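You operate a simulated robot arm through the tools that you are given. There is no shell and no other tool.

The job below is to be done with a simulated robot arm. You get a single attempt, and the scene is never put back.

Task
Stand each pen in the hole of its colour, then put the lid on the empty jar.

The check looks at the end state, three seconds after you hand in, the way a careful person would. Anything else that was tipped, shoved, dropped, spilled or broken makes it a failure. A push-on lid holds only when it is set on centred and level and pressed home; a screw cap is set on level and turned clockwise until tight.

Robot
A 7-joint arm with a two-finger parallel gripper, fixed in place. Base frame: the origin is on the floor under the middle of its stand, x ahead of it, y to its left, z up; the work surface is at about z = 0.82. Lengths are in m, angles in degrees, forces in N, time in s.
It reaches about 1.479 m from its shoulder. Its first joint turns from -166.0 to 166.0 degrees. Payload 4.4 kg.
Tool frame: the origin (TCP) lies between the finger pads and is the grasp point; the fingertips stand 0.023 m ahead of it; z points along the fingers, y is the line along which they close. The gripper opens to 0.094 m. The fingers are 0.038 m wide and 0.01 m thick; the gripper's body (0.054 by 0.096 m) begins 0.039 m behind the TCP.
Orientation is that of the tool frame in the base frame, as a unit quaternion [x, y, z, w]. With the fingers straight down and closing along the base's y, the tool's x points along the base's -x, its y along +y and its z along -z.

Tools
- The arm moves only by the tool arm_command. Its argument "increments" is a list of rows, each an object of numbers (a shift or turn left out is 0, a gripper value left out holds the last): "x", "y", "z": the shift along the base's x, y, z in mm; "ax", "ay", "az": the turn, a rotation vector about the base's x, y, z in degrees; "grip": the finger opening in mm, from 0 to 94. In form: [{"x": .., "y": .., "z": .., "ax": .., "ay": .., "az": .., "grip": ..}, ...]. A call has 1 to 20 rows; each row is the pose to reach, as a shift and turn from the pose commanded when the call began. Rows are played at 5 a second. More than 0.05 m and 8.6 degrees between two rows, or a gripper value outside its range, and nothing of the call is played. A pose out of reach is approached as far as the arm can. The call stops where the force on the tool passes 40 N (or 10 N more than at its start, if that is more) or the arm is blocked; 0.2 s more then pass. The fingers move at their own pace (about 0.072 m/s each) and stop on an object; they squeeze with about 37 N. The grip force told is the motor's: it shows also when the fingers shut on nothing. Time passes only in rows, and 0.2 s behind the last, so rows that repeat a pose let the fingers close. The reply holds the time, the measured pose of the TCP, the force on the tool along the base axes, the opening and the grip force, in the units named above and with some noise, with the torque about the TCP (base axes, N m) and any sound that the robot's microphone picked up.
- Cameras (640 x 400 px; columns grow to the right, rows downward): "scene" is fixed at [0.0508, 0.648, 1.4074]; the picture's right is [-0.36, -0.93, 0.00], its down [-0.41, 0.16, -0.90] and it looks along [0.84, -0.33, -0.44] (base axes); focal length 360 px, centre (320, 200). "wrist" rides on the gripper at [0.087, 0.016, -0.075] in the tool frame; the picture's right is [-0.18, 0.98, 0.00], its down [-0.58, -0.11, -0.81] and it looks along [-0.79, -0.15, 0.59] (tool axes); focal length 243 px, centre (320, 200). There is no depth. A picture from a camera that has moved, and an enlarged one, comes with that camera's place and axes in the base frame and with its lens.
- camera(camera): a new picture of that camera. It takes no simulated time.
- zoom(camera, box): a new picture of the part [left, top, right, bottom] of that camera's present view, enlarged. It takes no simulated time.
- job_done(): hands the job in; it is judged then, once.

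Nothing tells you positions but the pictures and the camera data. Unless the task says otherwise, let go and move clear before handing in.

The tools are called after "Call:" as name(argument=value, ...) on one line, values as JSON. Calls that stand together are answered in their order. arm_command: Moves the arm, as the interface text tells. Its arguments: {"type":"object","properties":{"increments":{"type":"array","items":{"type":"object","properties":{"x":{"type":"number"},"y":{"type":"number"},"z":{"type":"number"},"ax":{"type":"number"},"ay":{"type":"number"},"az":{"type":"number"},"grip":{"type":"number"}}}}},"required":["increments"]} The other tools are called the same way: camera (camera) takes a picture; zoom (camera, box) takes an enlarged picture of a part of a camera's view; job_done () hands the job in.

At the start:

```text
t: 0.0
ee_pos: [0.6718, 0.2196, 1.1952]
tcp_rot: [0.0, 1.0, 0.0, 0.0]
force: [-0.2, 0.0, -0.1]
ft_torque: [0.02, 0.02, 0.03]
width: 0.0938
grasp_force: 0.0
```

scene: 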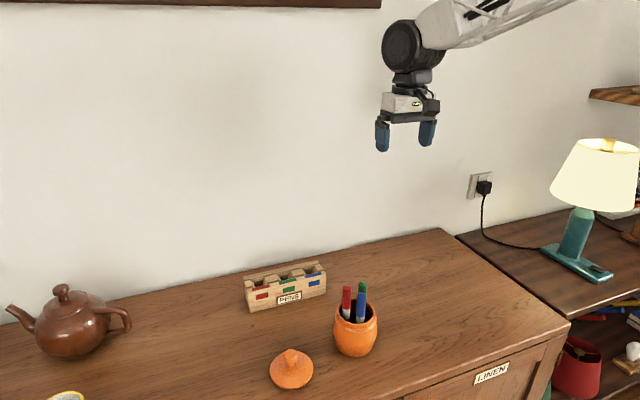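
wrist: 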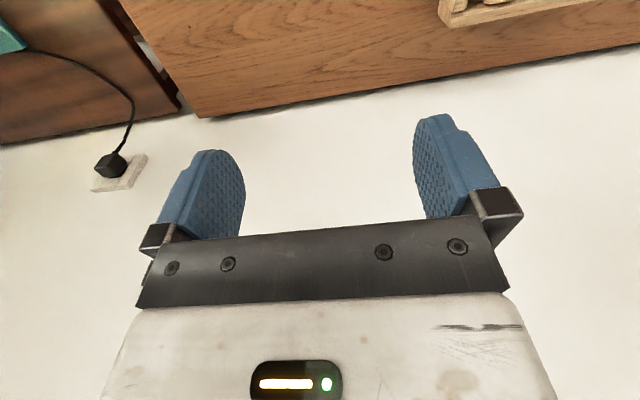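

I see a dresser with a pen rack (red, green, blue labels), an orange jar holding pens, an orange lid and a teapot. I'll enlarge the views to locate things precisely before moving.

Call:
zoom(camera="scene", box=[230, 250, 390, 350])

Call:
zoom(camera="scene", box=[240, 300, 400, 400])

Call:
zoom(camera="scene", box=[0, 240, 256, 400])

```text
4.00 times, centred on (310, 300) of scene
camera zoom: at [0.0508, 0.648, 1.4074], right [-0.36, -0.93, 0.0], down [-0.41, 0.16, -0.9], along [0.84, -0.33, -0.44], focal length 1442 px, centre (360, -200)
```

zoom: 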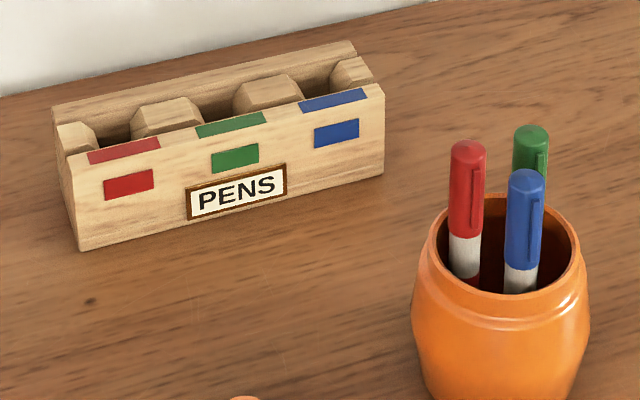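

```text
4.00 times, centred on (320, 350) of scene
camera zoom: at [0.0508, 0.648, 1.4074], right [-0.36, -0.93, 0.0], down [-0.41, 0.16, -0.9], along [0.84, -0.33, -0.44], focal length 1442 px, centre (320, -400)
```

zoom: 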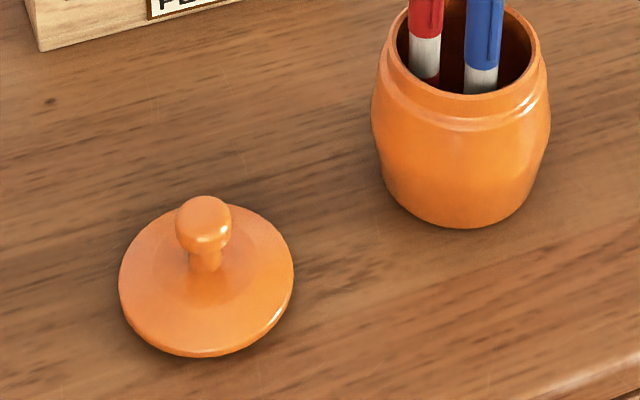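

```text
2.50 times, centred on (128, 320) of scene
camera zoom: at [0.0508, 0.648, 1.4074], right [-0.36, -0.93, 0.0], down [-0.41, 0.16, -0.9], along [0.84, -0.33, -0.44], focal length 901 px, centre (800, -100)
```

zoom: 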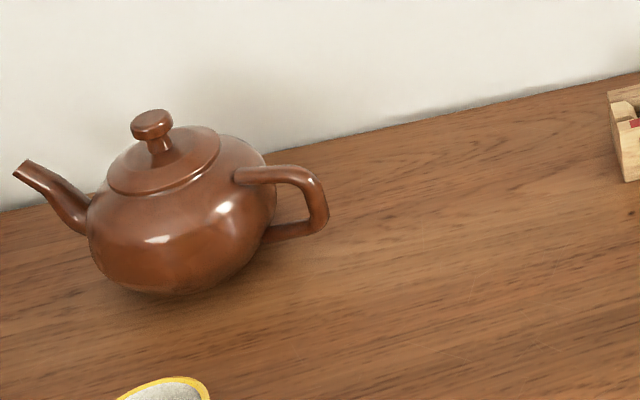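

The jar with three pens stands near (0.515, 0.39), the lid lies near (0.50, 0.53) and the rack front face is near x=0.685 with y from 0.39 to 0.57. I'll take the hand up high over the area and tilt it so the wrist camera looks down on everything.

Call:
arm_command(increments=[{"x": -20, "y": 27, "z": 0, "ay": 4}, {"x": -40, "y": 54, "z": 0, "ay": 8}, {"x": -60, "y": 82, "z": 0, "ay": 12}, {"x": -80, "y": 109, "z": 0, "ay": 16}, {"x": -100, "y": 136, "z": 0, "ay": 20}, {"x": -120, "y": 163, "z": 0, "ay": 24}, {"x": -140, "y": 191, "z": 0, "ay": 28}, {"x": -160, "y": 218, "z": 0, "ay": 32}, {"x": -180, "y": 245, "z": 0, "ay": 36}, {"x": -200, "y": 272, "z": 0, "ay": 40}, {"x": -200, "y": 272, "z": 0, "ay": 40}])

Call:
camera(camera="wrist")

Call:
camera(camera="scene")

```text
t: 2.4
ee_pos: [0.4718, 0.4923, 1.1923]
tcp_rot: [0.0, 0.94, 0.0, -0.342]
force: [0.3, -0.3, 0.9]
ft_torque: [0.02, 0.02, -0.01]
width: 0.0939
grasp_force: 0.1
```

```text
taken
camera wrist: at [0.4527, 0.5087, 1.3043], right [0.14, 0.98, -0.12], down [0.96, -0.11, 0.24], along [0.23, -0.15, -0.96], focal length 243 px, centre (320, 200)
```

wrist: 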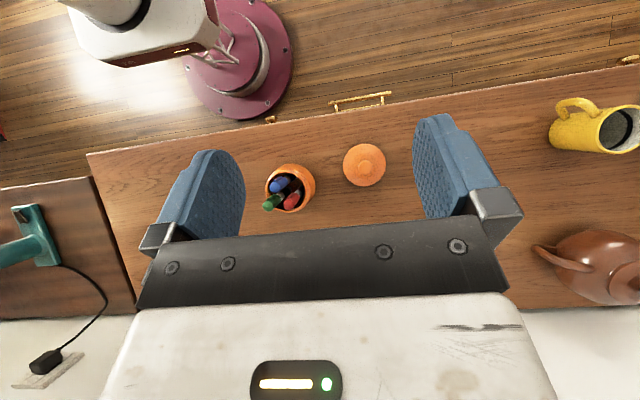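

```text
taken
```

scene: 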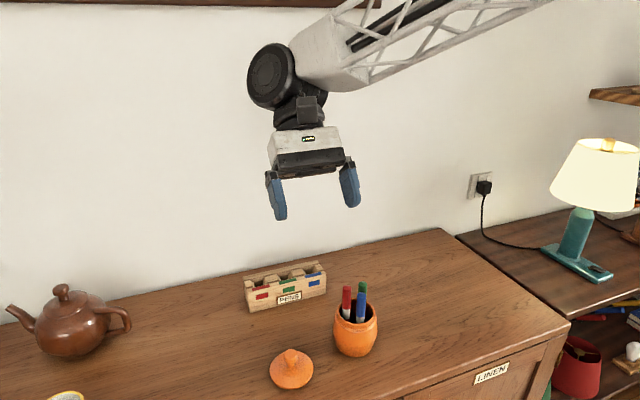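

The view straight down works: jar with pens and the lid are visible between the fingers, and there's a yellow mug beside the teapot. I'll enlarge the jar and lid.

Call:
zoom(camera="wrist", box=[240, 140, 336, 220])

Call:
zoom(camera="wrist", box=[316, 125, 412, 205])

```text
5.00 times, centred on (288, 180) of wrist
camera zoom: at [0.4527, 0.5087, 1.3043], right [0.14, 0.98, -0.12], down [0.96, -0.11, 0.24], along [0.23, -0.15, -0.96], focal length 1213 px, centre (480, 300)
```

zoom: 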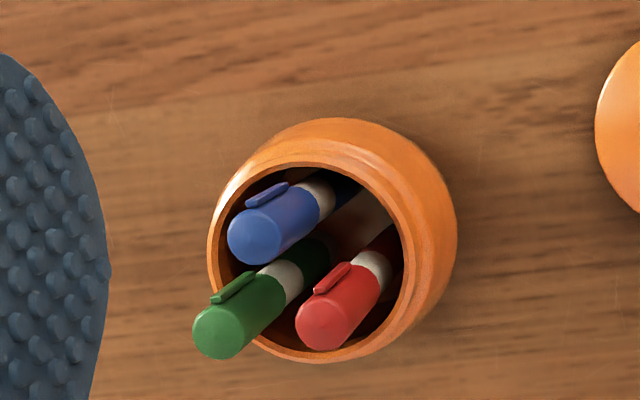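

```text
5.00 times, centred on (364, 165) of wrist
camera zoom: at [0.4527, 0.5087, 1.3043], right [0.14, 0.98, -0.12], down [0.96, -0.11, 0.24], along [0.23, -0.15, -0.96], focal length 1213 px, centre (100, 375)
```

zoom: 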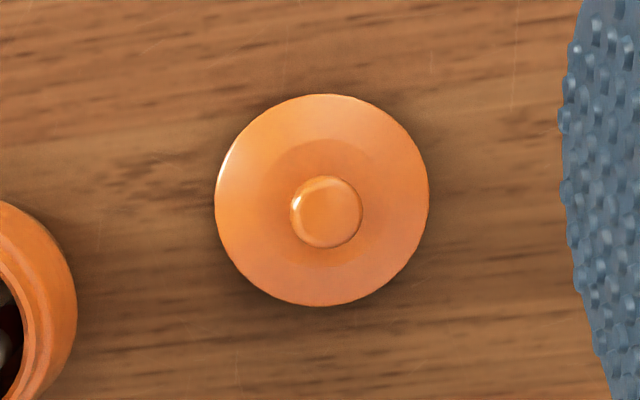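

The lid centre comes out near (0.506, 0.531) and the jar rim near (0.525, 0.393). I'll move the camera directly above the jar and lower it for a better view of the pens' lean.

Call:
arm_command(increments=[{"x": 14, "y": -23, "z": -24}, {"x": 28, "y": -46, "z": -48}, {"x": 43, "y": -70, "z": -72}, {"x": 57, "y": -94, "z": -96}, {"x": 72, "y": -117, "z": -110}, {"x": 72, "y": -117, "z": -110}, {"x": 72, "y": -117, "z": -110}])

Call:
camera(camera="wrist")

Call:
zoom(camera="wrist", box=[270, 80, 430, 200])

```text
t: 4.0
ee_pos: [0.5419, 0.374, 1.0833]
tcp_rot: [0.0, 0.94, 0.0, -0.342]
force: [0.2, -0.1, 0.9]
ft_torque: [0.01, -0.02, 0.03]
width: 0.094
grasp_force: 0.0
```

```text
taken
camera wrist: at [0.5228, 0.3898, 1.1951], right [0.14, 0.98, -0.12], down [0.96, -0.11, 0.24], along [0.23, -0.15, -0.96], focal length 243 px, centre (320, 200)
```

wrist: 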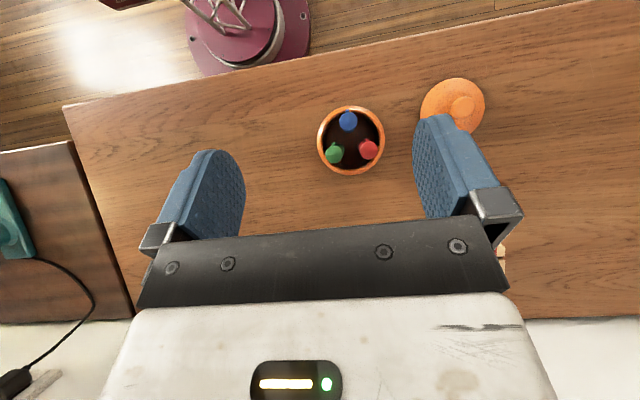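

```text
3.33 times, centred on (350, 140) of wrist
camera zoom: at [0.5228, 0.3898, 1.1951], right [0.14, 0.98, -0.12], down [0.96, -0.11, 0.24], along [0.23, -0.15, -0.96], focal length 809 px, centre (220, 400)
```

zoom: 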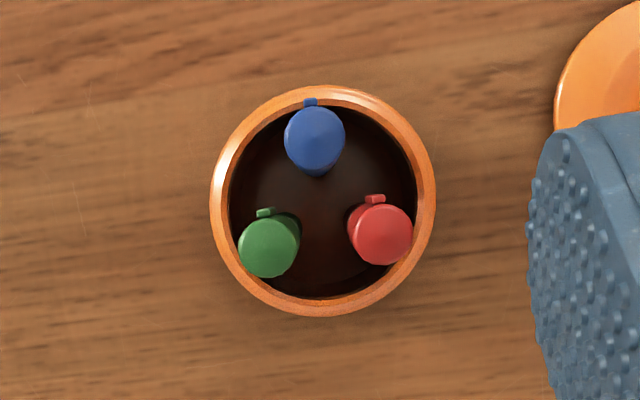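

Three pens stand nearly upright in the jar: blue near (0.508, 0.390), red near (0.536, 0.406) and green near (0.536, 0.374), tops at about z=0.96. Next I'll look at the rack from above.

Call:
arm_command(increments=[{"x": 21, "y": 23, "z": 0, "ay": -4}, {"x": 42, "y": 46, "z": 0, "ay": -8}, {"x": 62, "y": 69, "z": 0, "ay": -12}, {"x": 83, "y": 92, "z": 0, "ay": -16}, {"x": 104, "y": 115, "z": 0, "ay": -20}, {"x": 104, "y": 115, "z": 0, "ay": -20}, {"x": 104, "y": 115, "z": 0, "ay": -20}])

Call:
camera(camera="wrist")

Call:
zoom(camera="wrist", box=[240, 80, 416, 190])

```text
t: 5.6
ee_pos: [0.6475, 0.4896, 1.0846]
tcp_rot: [0.0, 0.985, -0.001, -0.174]
force: [0.1, -0.5, 0.4]
ft_torque: [-0.01, -0.02, 0.01]
width: 0.0941
grasp_force: 0.0
```

```text
taken
camera wrist: at [0.5919, 0.5054, 1.1833], right [0.17, 0.98, -0.06], down [0.82, -0.11, 0.56], along [0.54, -0.15, -0.83], focal length 243 px, centre (320, 200)
```

wrist: 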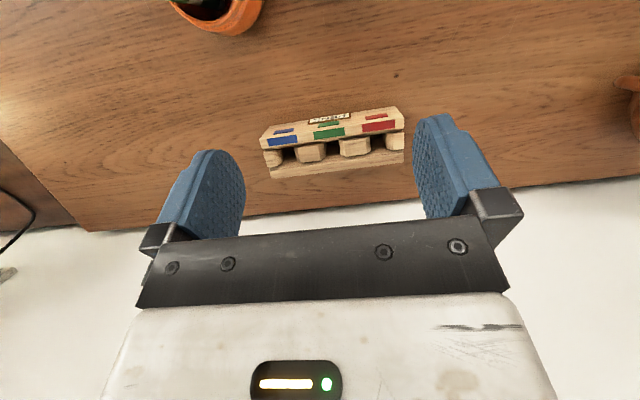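

```text
3.64 times, centred on (328, 135) of wrist
camera zoom: at [0.5919, 0.5054, 1.1833], right [0.17, 0.98, -0.06], down [0.82, -0.11, 0.56], along [0.54, -0.15, -0.83], focal length 882 px, centre (291, 436)
```

zoom: 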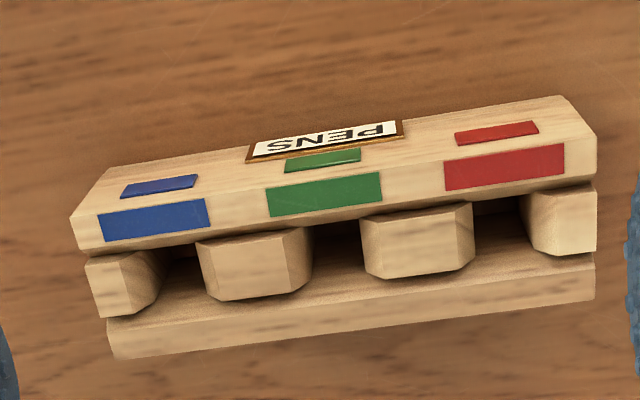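

The rack runs along y from about 0.392 to 0.571, with pockets behind the front plate; blue is at the low-y end, green in the middle, red at the high-y end. I'll enlarge the pockets to see their inner shape.

Call:
zoom(camera="wrist", box=[258, 120, 338, 180])

Call:
zoom(camera="wrist", box=[332, 110, 412, 170])

Call:
zoom(camera="scene", box=[240, 255, 336, 315])

```text
6.67 times, centred on (298, 150) of wrist
camera zoom: at [0.5919, 0.5054, 1.1833], right [0.17, 0.98, -0.06], down [0.82, -0.11, 0.56], along [0.54, -0.15, -0.83], focal length 1618 px, centre (467, 533)
```

zoom: 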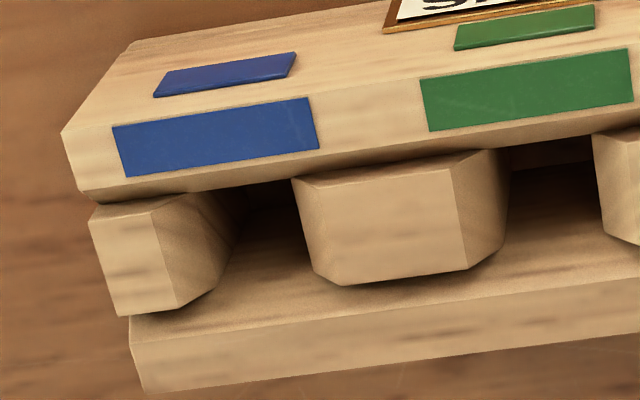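

```text
6.67 times, centred on (372, 140) of wrist
camera zoom: at [0.5919, 0.5054, 1.1833], right [0.17, 0.98, -0.06], down [0.82, -0.11, 0.56], along [0.54, -0.15, -0.83], focal length 1618 px, centre (-27, 600)
```

zoom: 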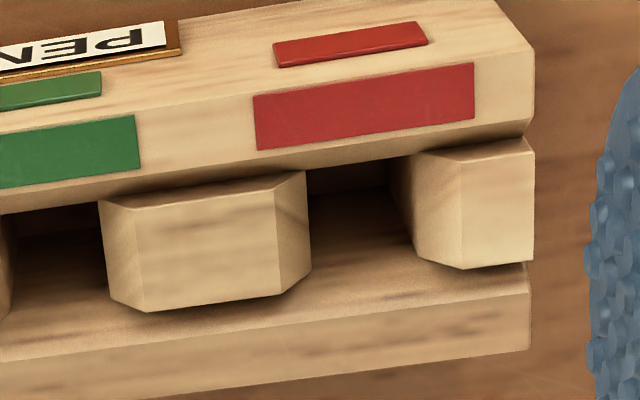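

```text
6.67 times, centred on (288, 285) of scene
camera zoom: at [0.0508, 0.648, 1.4074], right [-0.36, -0.93, 0.0], down [-0.41, 0.16, -0.9], along [0.84, -0.33, -0.44], focal length 2403 px, centre (533, -367)
```

zoom: 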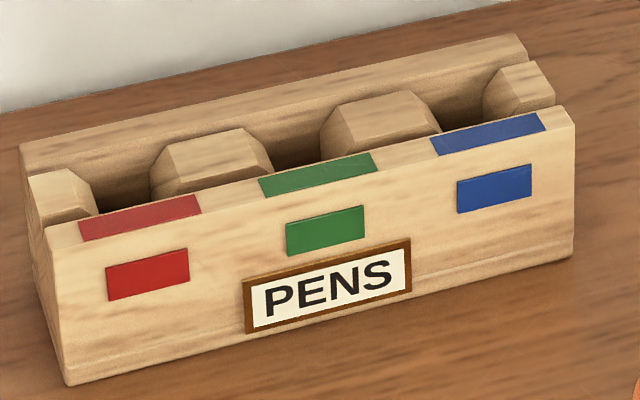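

The funnel-topped holes are at x≈0.712, with blue y≈0.4215, green y≈0.481 and red y≈0.541. I'll take the blue pen first, so I'll go above it with the hand upright and the opening reduced.

Call:
arm_command(increments=[{"x": -24, "y": -16, "z": -5, "ay": -4, "grip": 40}, {"x": -49, "y": -33, "z": -10, "ay": -8, "grip": 40}, {"x": -73, "y": -50, "z": -18, "ay": -12, "grip": 40}, {"x": -98, "y": -66, "z": -26, "ay": -16, "grip": 40}, {"x": -122, "y": -83, "z": -36, "ay": -20, "grip": 40}, {"x": -146, "y": -99, "z": -45, "ay": -20, "grip": 40}, {"x": -146, "y": -99, "z": -45, "ay": -20, "grip": 40}, {"x": -146, "y": -99, "z": -45, "ay": -20, "grip": 40}])

Call:
camera(camera="wrist")

Call:
zoom(camera="scene", box=[280, 220, 440, 370])

```text
t: 7.4
ee_pos: [0.5013, 0.3908, 1.0385]
tcp_rot: [0.0, 1.0, 0.0, 0.0]
force: [0.2, 0.3, -0.2]
ft_torque: [0.0, 0.04, 0.03]
width: 0.0399
grasp_force: 0.2
```

```text
taken
camera wrist: at [0.4147, 0.4071, 1.1124], right [0.18, 0.98, 0.0], down [0.58, -0.11, 0.81], along [0.79, -0.15, -0.59], focal length 243 px, centre (320, 200)
```

wrist: 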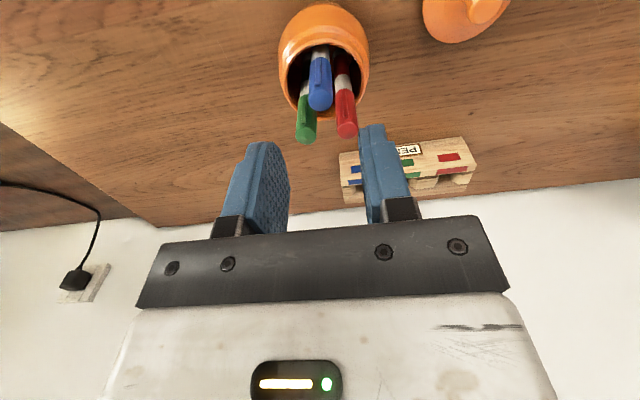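

```text
2.67 times, centred on (360, 295) of scene
camera zoom: at [0.0508, 0.648, 1.4074], right [-0.36, -0.93, 0.0], down [-0.41, 0.16, -0.9], along [0.84, -0.33, -0.44], focal length 961 px, centre (213, -53)
```

zoom: 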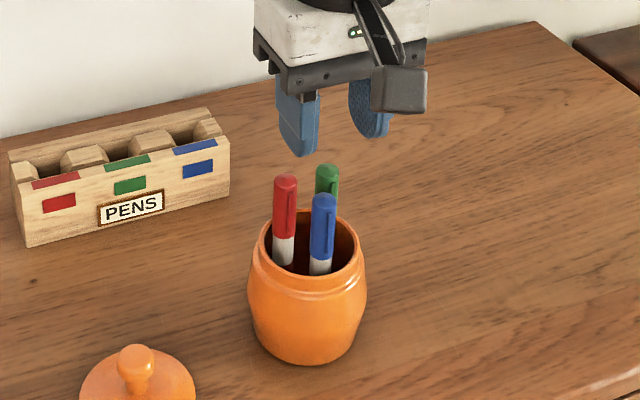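

The blue pen top triangulates again to (0.508, 0.390, 0.96), lined up between the fingers. I'll lower part-way and check.

Call:
arm_command(increments=[{"z": -25}, {"z": -50}, {"z": -62}, {"z": -62}])

Call:
camera(camera="wrist")

Call:
zoom(camera="scene", box=[300, 240, 420, 340])

```text
t: 8.4
ee_pos: [0.5019, 0.3921, 0.9759]
tcp_rot: [-0.001, 1.0, 0.001, 0.0]
force: [-0.1, 0.3, -0.3]
ft_torque: [0.0, 0.0, 0.0]
width: 0.0398
grasp_force: 0.0
```

```text
taken
camera wrist: at [0.4145, 0.407, 1.0503], right [0.18, 0.98, 0.0], down [0.58, -0.11, 0.81], along [0.79, -0.15, -0.59], focal length 243 px, centre (320, 200)
```

wrist: 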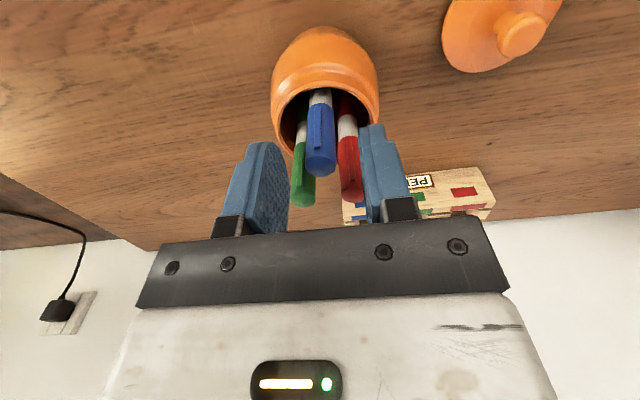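

```text
4.00 times, centred on (360, 290) of scene
camera zoom: at [0.0508, 0.648, 1.4074], right [-0.36, -0.93, 0.0], down [-0.41, 0.16, -0.9], along [0.84, -0.33, -0.44], focal length 1442 px, centre (160, -160)
```

zoom: 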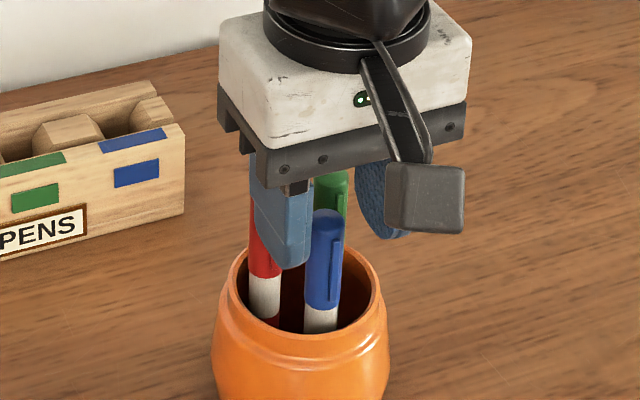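

Blue sits between the fingers and red and green are clear of them on the far side. I'll go down the rest of the way.

Call:
arm_command(increments=[{"z": -15}, {"z": -30}, {"z": -31}, {"z": -31}])

Call:
camera(camera="wrist")

Call:
zoom(camera="scene", box=[300, 250, 420, 350])

```text
t: 9.4
ee_pos: [0.5019, 0.3894, 0.9467]
tcp_rot: [0.0, 1.0, 0.0, 0.0]
force: [-0.4, -0.2, -0.9]
ft_torque: [0.04, 0.0, 0.0]
width: 0.0399
grasp_force: 0.0
```

```text
taken
camera wrist: at [0.4152, 0.4064, 1.0199], right [0.18, 0.98, 0.0], down [0.58, -0.11, 0.81], along [0.79, -0.15, -0.59], focal length 243 px, centre (320, 200)
```

wrist: 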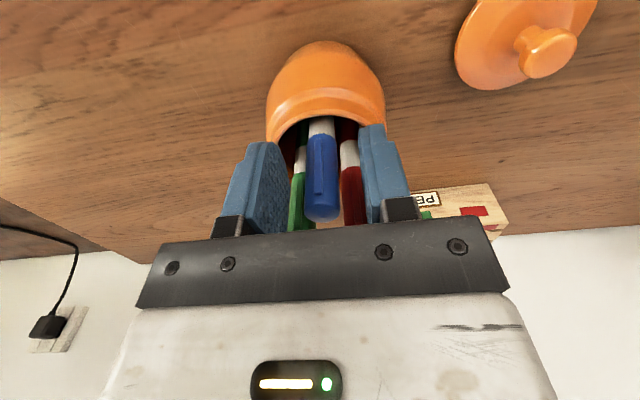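

```text
4.00 times, centred on (360, 300) of scene
camera zoom: at [0.0508, 0.648, 1.4074], right [-0.36, -0.93, 0.0], down [-0.41, 0.16, -0.9], along [0.84, -0.33, -0.44], focal length 1442 px, centre (160, -200)
```

zoom: 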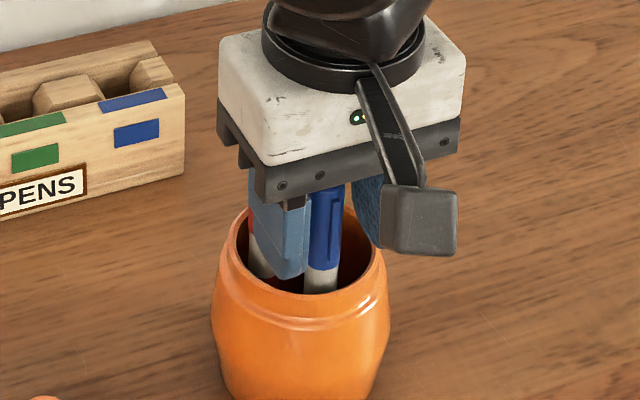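

The blue cap is between the pads with the tips still above the rim. I'll close on it.

Call:
arm_command(increments=[{"grip": 25}, {"grip": 5}, {"grip": 5}, {"grip": 5}])

Call:
camera(camera="wrist")

```text
t: 10.4
ee_pos: [0.5022, 0.3904, 0.9463]
tcp_rot: [0.0, 1.0, 0.0, -0.001]
force: [0.6, -0.2, 0.3]
ft_torque: [0.0, -0.01, -0.01]
width: 0.0158
grasp_force: 36.9
```

```text
taken
camera wrist: at [0.4152, 0.4064, 1.02], right [0.18, 0.98, 0.0], down [0.58, -0.11, 0.81], along [0.79, -0.15, -0.59], focal length 243 px, centre (320, 200)
```

wrist: 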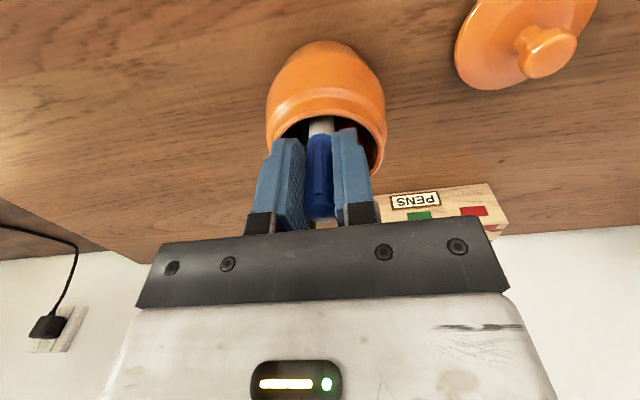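

Grip is firm on a 15.8 mm body. I'll lift straight up clear of the jar and the other pens.

Call:
arm_command(increments=[{"z": 10}, {"z": 25}, {"z": 45}, {"z": 70}, {"z": 95}, {"z": 120}, {"z": 145}, {"z": 165}, {"z": 165}])

Call:
camera(camera="wrist")

Call:
camera(camera="scene")

```text
t: 12.4
ee_pos: [0.5021, 0.3926, 1.1116]
tcp_rot: [0.0, 1.0, 0.0, 0.0]
force: [0.0, 0.1, 0.2]
ft_torque: [0.01, 0.06, 0.01]
width: 0.0158
grasp_force: 37.2
```

```text
taken
camera wrist: at [0.416, 0.4074, 1.185], right [0.18, 0.98, 0.0], down [0.58, -0.11, 0.81], along [0.79, -0.15, -0.59], focal length 243 px, centre (320, 200)
```

wrist: 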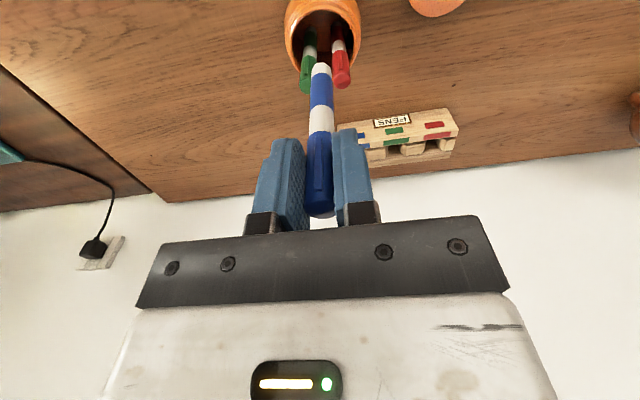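

```text
taken
```

scene: 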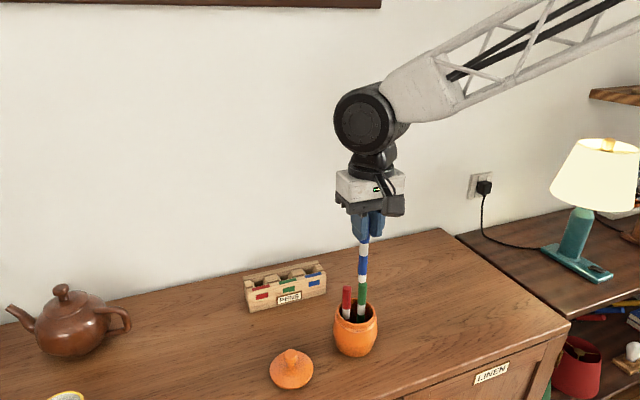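

The blue pen is out. I'll enlarge to measure its tilt and length in the hand.

Call:
zoom(camera="wrist", box=[260, 40, 420, 240])

Call:
zoom(camera="scene", box=[310, 190, 430, 350])

```text
2.00 times, centred on (340, 140) of wrist
camera zoom: at [0.416, 0.4074, 1.185], right [0.18, 0.98, 0.0], down [0.58, -0.11, 0.81], along [0.79, -0.15, -0.59], focal length 485 px, centre (280, 320)
```

zoom: 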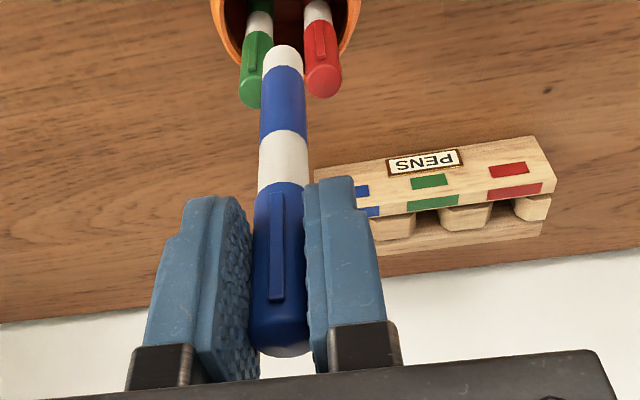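

```text
2.50 times, centred on (370, 270) of scene
camera zoom: at [0.0508, 0.648, 1.4074], right [-0.36, -0.93, 0.0], down [-0.41, 0.16, -0.9], along [0.84, -0.33, -0.44], focal length 901 px, centre (195, 25)
```

zoom: 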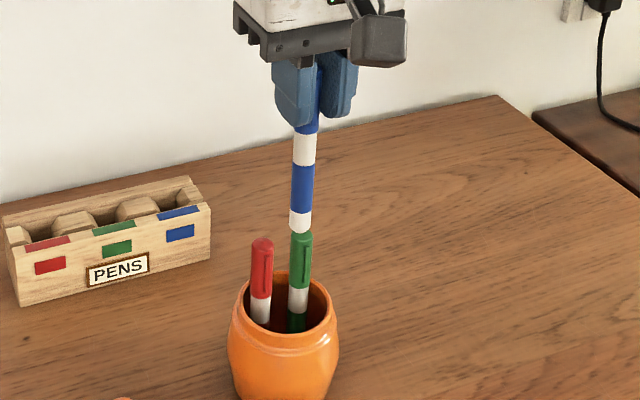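

The pen hangs straight, its lower end about 122 mm below the TCP and about 6 mm ahead of it in x. I'll carry it over the blue hole, staying high.

Call:
arm_command(increments=[{"x": 25, "y": 4}, {"x": 60, "y": 9}, {"x": 100, "y": 15}, {"x": 140, "y": 21}, {"x": 175, "y": 27}, {"x": 198, "y": 30}, {"x": 204, "y": 31}, {"x": 204, "y": 31, "z": -30}, {"x": 204, "y": 31, "z": -60}, {"x": 204, "y": 31, "z": -75}, {"x": 204, "y": 31, "z": -75}])

Call:
camera(camera="wrist")

Call:
zoom(camera="wrist", box=[260, 80, 420, 180])

Call:
zoom(camera="scene", box=[230, 220, 358, 320])

```text
t: 14.8
ee_pos: [0.7063, 0.421, 1.0349]
tcp_rot: [0.0, 1.0, 0.0, 0.0]
force: [0.3, 0.1, 0.2]
ft_torque: [0.03, 0.01, -0.02]
width: 0.0158
grasp_force: 37.6
```

```text
taken
camera wrist: at [0.6187, 0.4379, 1.1085], right [0.18, 0.98, 0.0], down [0.58, -0.11, 0.81], along [0.79, -0.15, -0.59], focal length 243 px, centre (320, 200)
```

wrist: 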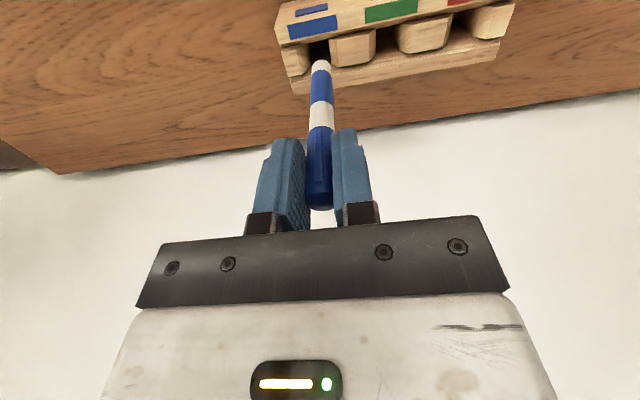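

```text
4.00 times, centred on (340, 130) of wrist
camera zoom: at [0.6187, 0.4379, 1.1085], right [0.18, 0.98, 0.0], down [0.58, -0.11, 0.81], along [0.79, -0.15, -0.59], focal length 970 px, centre (240, 480)
```

zoom: 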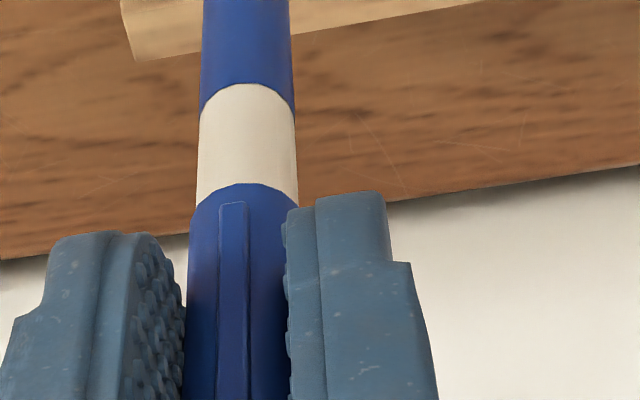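

```text
4.00 times, centred on (294, 270) of scene
camera zoom: at [0.0508, 0.648, 1.4074], right [-0.36, -0.93, 0.0], down [-0.41, 0.16, -0.9], along [0.84, -0.33, -0.44], focal length 1442 px, centre (424, -80)
```

zoom: 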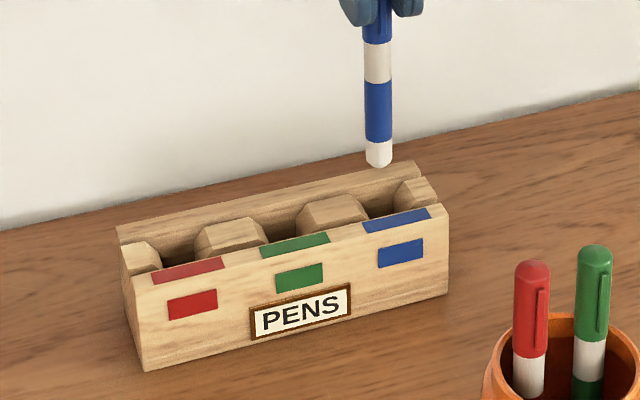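

The pen end is about 24 mm above the blue pocket. I'll lower it to about rack-top height and check the alignment closely.

Call:
arm_command(increments=[{"z": -10}, {"z": -20}, {"z": -20}])

Call:
zoom(camera="wrist", box=[260, 20, 420, 120])

Call:
zoom(camera="scene", box=[278, 240, 358, 290])

```text
t: 15.6
ee_pos: [0.7053, 0.4213, 1.0168]
tcp_rot: [0.0, 1.0, 0.0, -0.001]
force: [-0.3, 0.5, 0.9]
ft_torque: [0.0, -0.04, 0.0]
width: 0.0155
grasp_force: 37.2
```

```text
4.00 times, centred on (340, 70) of wrist
camera zoom: at [0.6191, 0.4375, 1.0896], right [0.18, 0.98, 0.0], down [0.58, -0.11, 0.81], along [0.79, -0.15, -0.59], focal length 970 px, centre (240, 720)
```

zoom: 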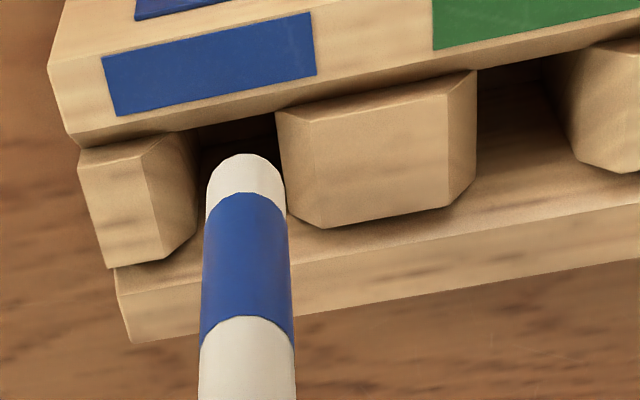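

```text
8.00 times, centred on (318, 265) of scene
camera zoom: at [0.0508, 0.648, 1.4074], right [-0.36, -0.93, 0.0], down [-0.41, 0.16, -0.9], along [0.84, -0.33, -0.44], focal length 2884 px, centre (336, -320)
```

zoom: 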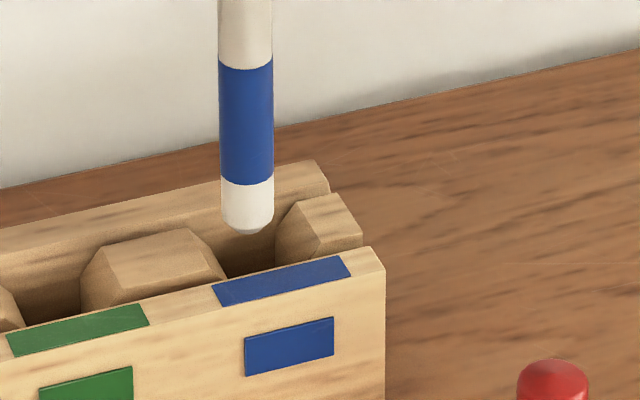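

The pen end is in the pocket mouth, about 1.5 mm off its centre in y and x. I'll correct that and go down gently, watching the force.

Call:
arm_command(increments=[{"x": 1.5, "y": -1.5, "z": 0}, {"x": 1.5, "y": -1.5, "z": -6}, {"x": 1.5, "y": -1.5, "z": -12}, {"x": 1.5, "y": -1.5, "z": -18}, {"x": 1.5, "y": -1.5, "z": -24}, {"x": 1.5, "y": -1.5, "z": -24}])

Call:
zoom(camera="wrist", box=[260, 20, 420, 120])

Call:
zoom(camera="scene", box=[278, 240, 358, 290])

```text
t: 17.0
ee_pos: [0.7074, 0.4193, 0.9911]
tcp_rot: [0.0, 1.0, 0.0, 0.0]
force: [0.3, -0.7, -1.0]
ft_torque: [-0.01, 0.03, -0.01]
width: 0.0155
grasp_force: 37.0
```

```text
4.00 times, centred on (340, 70) of wrist
camera zoom: at [0.6204, 0.4358, 1.0654], right [0.18, 0.98, 0.0], down [0.58, -0.11, 0.81], along [0.79, -0.15, -0.59], focal length 970 px, centre (240, 720)
```

zoom: 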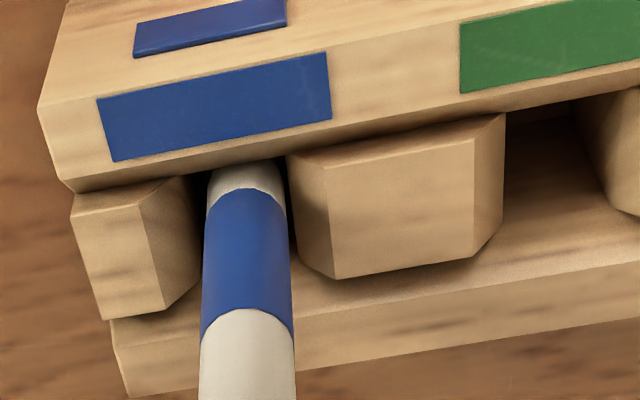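

```text
8.00 times, centred on (318, 265) of scene
camera zoom: at [0.0508, 0.648, 1.4074], right [-0.36, -0.93, 0.0], down [-0.41, 0.16, -0.9], along [0.84, -0.33, -0.44], focal length 2884 px, centre (336, -320)
```

zoom: 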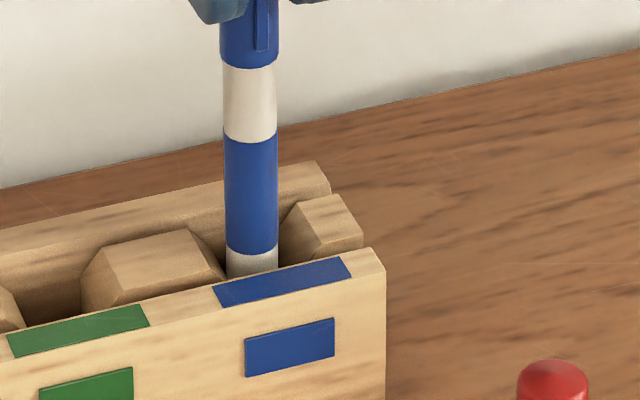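

No contact force and the pen is going into the pocket cleanly. I'll continue down in steps.

Call:
arm_command(increments=[{"y": -0.5, "z": -5}, {"y": -0.5, "z": -10}, {"y": -0.5, "z": -15}, {"y": -0.5, "z": -20}, {"y": -0.5, "z": -25}, {"y": -0.5, "z": -25}])

Call:
zoom(camera="scene", box=[278, 240, 358, 290])

```text
t: 18.4
ee_pos: [0.7073, 0.4198, 0.9672]
tcp_rot: [0.0, 1.0, 0.0, 0.0]
force: [0.6, 0.3, 0.0]
ft_torque: [0.01, 0.0, 0.01]
width: 0.0156
grasp_force: 37.5
```

```text
8.00 times, centred on (318, 265) of scene
camera zoom: at [0.0508, 0.648, 1.4074], right [-0.36, -0.93, 0.0], down [-0.41, 0.16, -0.9], along [0.84, -0.33, -0.44], focal length 2884 px, centre (336, -320)
```

zoom: 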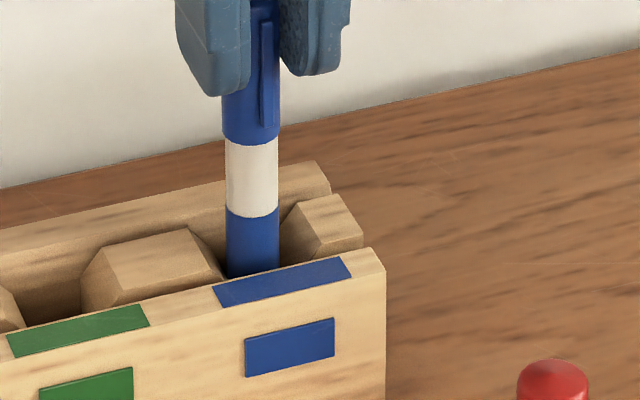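

Still free, with the pen end around z=0.845. I'll keep lowering in fine steps until it touches the pocket floor.

Call:
arm_command(increments=[{"z": -3}, {"z": -6}, {"z": -9}, {"z": -11}, {"z": -12}, {"z": -13}, {"z": -14}, {"z": -14}])

Call:
zoom(camera="scene", box=[278, 240, 358, 290])

```text
t: 20.2
ee_pos: [0.7059, 0.4179, 0.9533]
tcp_rot: [0.0, 1.0, 0.0, -0.001]
force: [0.9, 1.7, 25.1]
ft_torque: [0.29, -0.25, -0.01]
width: 0.0152
grasp_force: 37.4
```

```text
8.00 times, centred on (318, 265) of scene
camera zoom: at [0.0508, 0.648, 1.4074], right [-0.36, -0.93, 0.0], down [-0.41, 0.16, -0.9], along [0.84, -0.33, -0.44], focal length 2884 px, centre (336, -320)
```

zoom: 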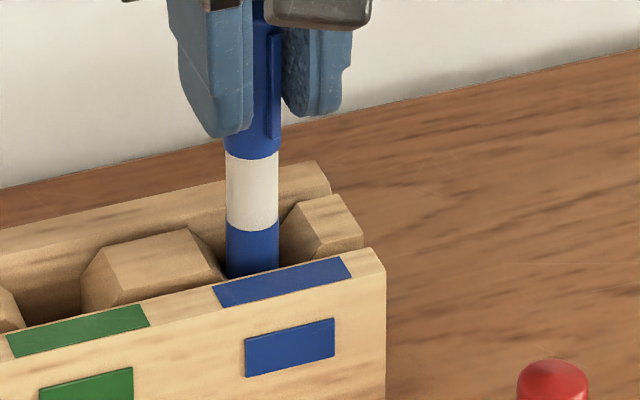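

The pen has touched the pocket floor (25 N upward), so it's seated. I'll ease off slightly, open, and rise straight up.

Call:
arm_command(increments=[{"z": 2}, {"z": 2}, {"z": 2, "grip": 26}, {"z": 2, "grip": 34}, {"z": 2, "grip": 40}, {"z": 2, "grip": 40}])

Call:
zoom(camera="scene", box=[258, 220, 386, 300])

Call:
camera(camera="wrist")

```text
t: 21.6
ee_pos: [0.7063, 0.4186, 0.955]
tcp_rot: [0.0, 1.0, 0.0, 0.0]
force: [-0.9, -0.6, -0.5]
ft_torque: [-0.01, 0.01, -0.03]
width: 0.0398
grasp_force: 0.0
```

```text
5.00 times, centred on (322, 260) of scene
camera zoom: at [0.0508, 0.648, 1.4074], right [-0.36, -0.93, 0.0], down [-0.41, 0.16, -0.9], along [0.84, -0.33, -0.44], focal length 1802 px, centre (310, -100)
```

zoom: 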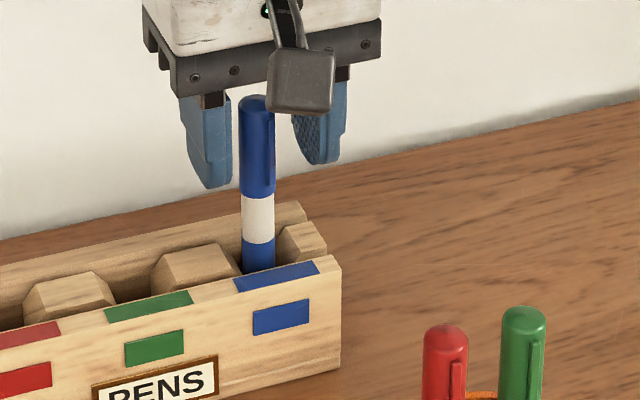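

```text
taken
camera wrist: at [0.62, 0.4348, 1.029], right [0.18, 0.98, 0.0], down [0.58, -0.11, 0.81], along [0.79, -0.15, -0.59], focal length 243 px, centre (320, 200)
```

wrist: 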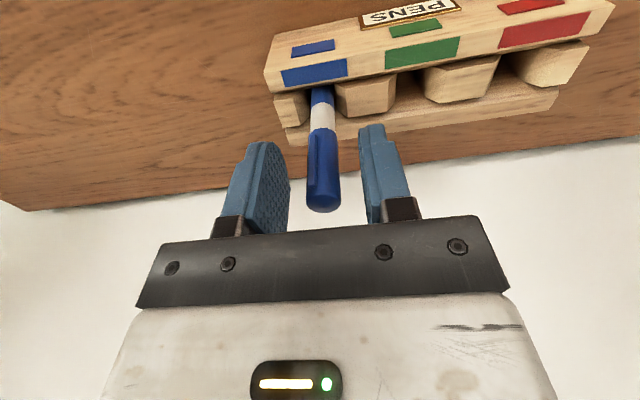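

Blue stands in its pocket. I'll rise clear and go back above the jar for the red pen, with the opening set to 23 mm so the inner finger misses green.

Call:
arm_command(increments=[{"z": 20}, {"z": 45}, {"z": 75}, {"z": 100}, {"x": -30, "y": -3, "z": 110, "grip": 23}, {"x": -70, "y": -6, "z": 110, "grip": 23}, {"x": -110, "y": -9, "z": 105, "grip": 23}, {"x": -145, "y": -12, "z": 95, "grip": 23}, {"x": -167, "y": -13, "z": 85, "grip": 23}, {"x": -167, "y": -13, "z": 80, "grip": 23}, {"x": -167, "y": -13, "z": 80, "grip": 23}])

Call:
camera(camera="wrist")

Call:
zoom(camera="wrist", box=[240, 60, 400, 200])

Call:
camera(camera="scene")

```text
t: 24.0
ee_pos: [0.5403, 0.4079, 1.0338]
tcp_rot: [0.0, 1.0, 0.0, 0.0]
force: [0.1, -0.1, -1.1]
ft_torque: [0.0, 0.02, 0.01]
width: 0.023
grasp_force: 0.1
```

```text
taken
camera wrist: at [0.454, 0.4236, 1.1075], right [0.18, 0.98, 0.0], down [0.58, -0.11, 0.81], along [0.79, -0.15, -0.59], focal length 243 px, centre (320, 200)
```

wrist: 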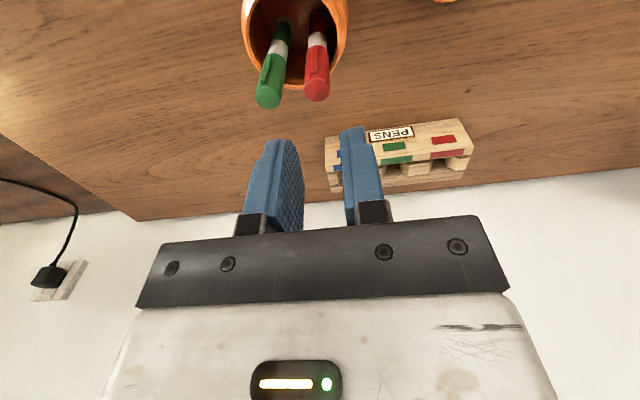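

```text
2.86 times, centred on (320, 130) of wrist
camera zoom: at [0.454, 0.4236, 1.1075], right [0.18, 0.98, 0.0], down [0.58, -0.11, 0.81], along [0.79, -0.15, -0.59], focal length 693 px, centre (320, 400)
```

zoom: 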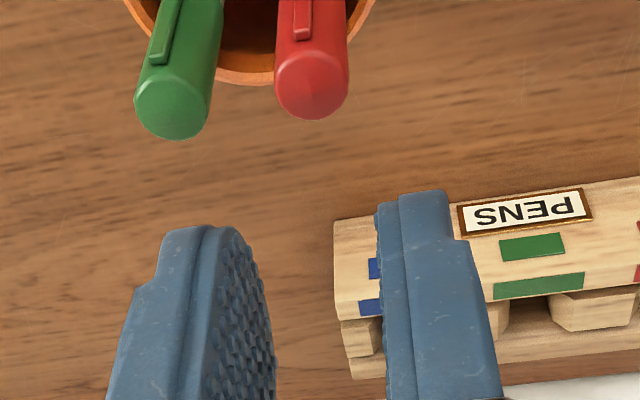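

```text
taken
```

scene: 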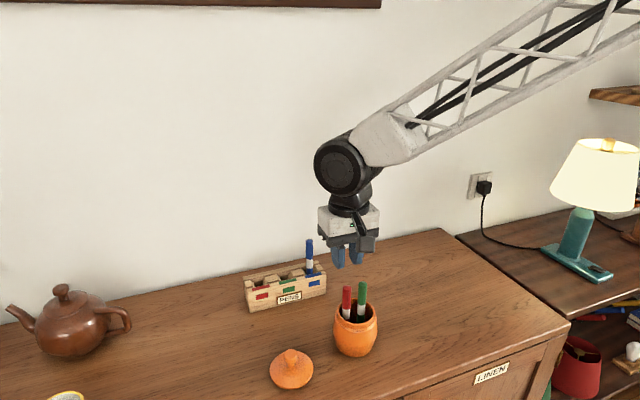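

Red's top is at (0.535, 0.407) and green's at (0.534, 0.375), so there is a 16 mm gap for the inner finger. I'll lower to just above the tops with a 22 mm opening and check.

Call:
arm_command(increments=[{"y": 0.5, "z": -20, "grip": 22}, {"y": 0.5, "z": -40, "grip": 22}, {"y": 0.5, "z": -44, "grip": 22}, {"y": 0.5, "z": -44, "grip": 22}])

Call:
zoom(camera="wrist", box=[240, 80, 400, 220])

Call:
zoom(camera="scene", box=[310, 240, 410, 340])

```text
t: 25.0
ee_pos: [0.54, 0.4071, 0.992]
tcp_rot: [0.001, 1.0, 0.001, 0.0]
force: [0.6, -0.1, 0.5]
ft_torque: [-0.01, 0.03, 0.0]
width: 0.0219
grasp_force: 0.1
```

```text
2.86 times, centred on (320, 150) of wrist
camera zoom: at [0.454, 0.4233, 1.0651], right [0.18, 0.98, 0.0], down [0.58, -0.11, 0.81], along [0.79, -0.15, -0.59], focal length 693 px, centre (320, 343)
```

zoom: 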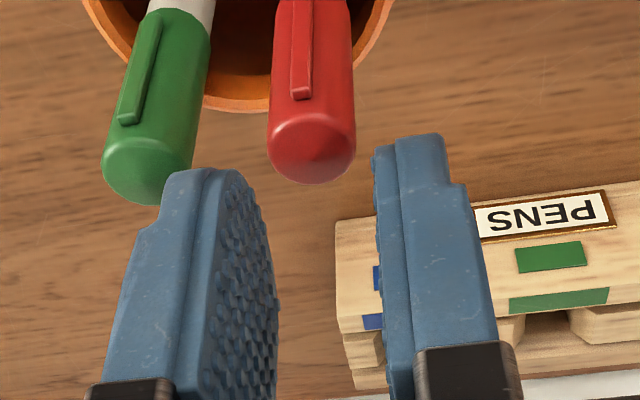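

```text
4.00 times, centred on (360, 290) of scene
camera zoom: at [0.0508, 0.648, 1.4074], right [-0.36, -0.93, 0.0], down [-0.41, 0.16, -0.9], along [0.84, -0.33, -0.44], focal length 1442 px, centre (160, -160)
```

zoom: 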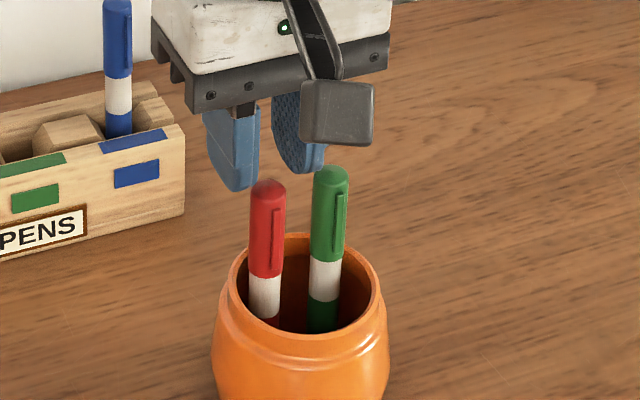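

Angles measured in this view match the expected geometry: about 3 mm clearance to green and 3 mm on each side of red. I'll descend slowly.

Call:
arm_command(increments=[{"z": -8}, {"z": -16}, {"z": -24}, {"z": -24}])

Call:
zoom(camera="wrist", box=[240, 100, 400, 240])

```text
t: 26.0
ee_pos: [0.5404, 0.4071, 0.9675]
tcp_rot: [0.0, 1.0, 0.0, -0.001]
force: [-1.2, 0.1, -0.3]
ft_torque: [-0.03, -0.02, -0.01]
width: 0.0219
grasp_force: 0.0
```

```text
2.86 times, centred on (320, 170) of wrist
camera zoom: at [0.4532, 0.4233, 1.0402], right [0.18, 0.98, 0.0], down [0.58, -0.11, 0.81], along [0.79, -0.15, -0.59], focal length 693 px, centre (320, 286)
```

zoom: 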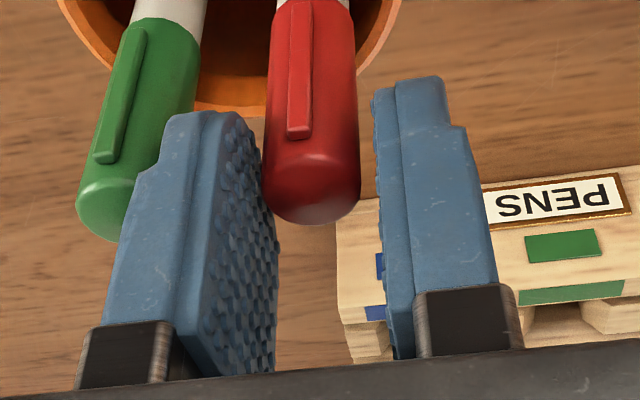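

The fingers have passed below the pen tops with no contact. Down the rest, then close.

Call:
arm_command(increments=[{"z": -8}, {"z": -16}, {"z": -22}, {"z": -22}, {"z": -22, "grip": 5}, {"z": -22, "grip": 5}, {"z": -22, "grip": 5}])

Call:
camera(camera="wrist")

Call:
zoom(camera="scene", box=[310, 240, 410, 360])

```text
t: 27.6
ee_pos: [0.5398, 0.405, 0.9457]
tcp_rot: [0.0, 1.0, 0.0, 0.001]
force: [0.0, -0.2, 0.1]
ft_torque: [-0.02, -0.02, 0.0]
width: 0.0158
grasp_force: 37.3
```

```text
taken
camera wrist: at [0.4534, 0.4228, 1.0197], right [0.18, 0.98, 0.0], down [0.58, -0.11, 0.81], along [0.79, -0.15, -0.59], focal length 243 px, centre (320, 200)
```

wrist: 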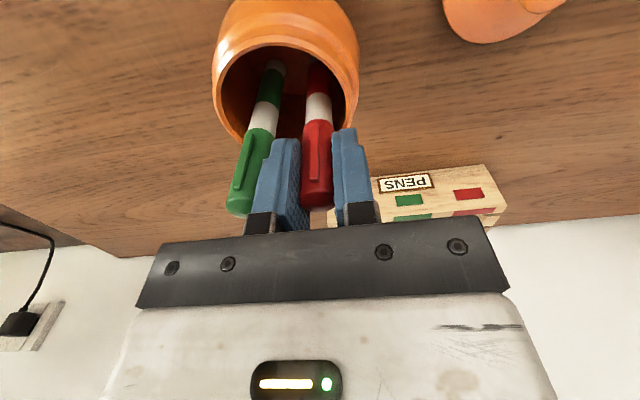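

```text
3.33 times, centred on (360, 300) of scene
camera zoom: at [0.0508, 0.648, 1.4074], right [-0.36, -0.93, 0.0], down [-0.41, 0.16, -0.9], along [0.84, -0.33, -0.44], focal length 1202 px, centre (187, -133)
```

zoom: 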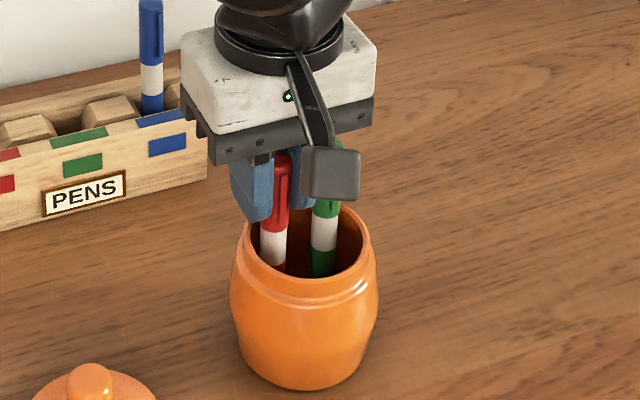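

Red is gripped (15.8 mm) and green was not touched. I'll lift straight up.

Call:
arm_command(increments=[{"z": 10}, {"z": 25}, {"z": 45}, {"z": 70}, {"z": 95}, {"z": 120}, {"z": 145}, {"z": 165}, {"z": 165}])

Call:
zoom(camera="wrist", box=[240, 40, 400, 240])

Call:
zoom(camera="scene", box=[242, 190, 498, 350])

```text
t: 29.6
ee_pos: [0.5393, 0.4074, 1.1115]
tcp_rot: [0.0, 1.0, 0.0, 0.0]
force: [0.5, -0.2, -0.3]
ft_torque: [0.01, -0.01, 0.0]
width: 0.016
grasp_force: 37.4
```

```text
2.00 times, centred on (320, 140) of wrist
camera zoom: at [0.4526, 0.4238, 1.1843], right [0.18, 0.98, 0.0], down [0.58, -0.11, 0.81], along [0.79, -0.15, -0.59], focal length 485 px, centre (320, 320)
```

zoom: 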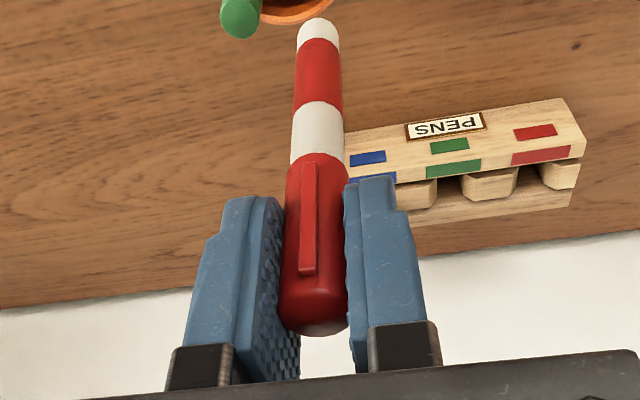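

```text
2.50 times, centred on (370, 270) of scene
camera zoom: at [0.0508, 0.648, 1.4074], right [-0.36, -0.93, 0.0], down [-0.41, 0.16, -0.9], along [0.84, -0.33, -0.44], focal length 901 px, centre (195, 25)
```

zoom: 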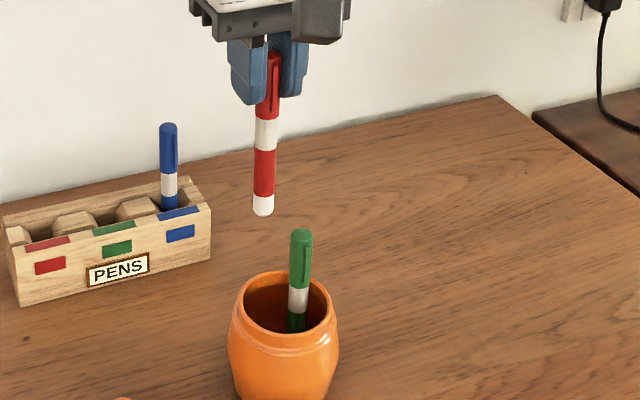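

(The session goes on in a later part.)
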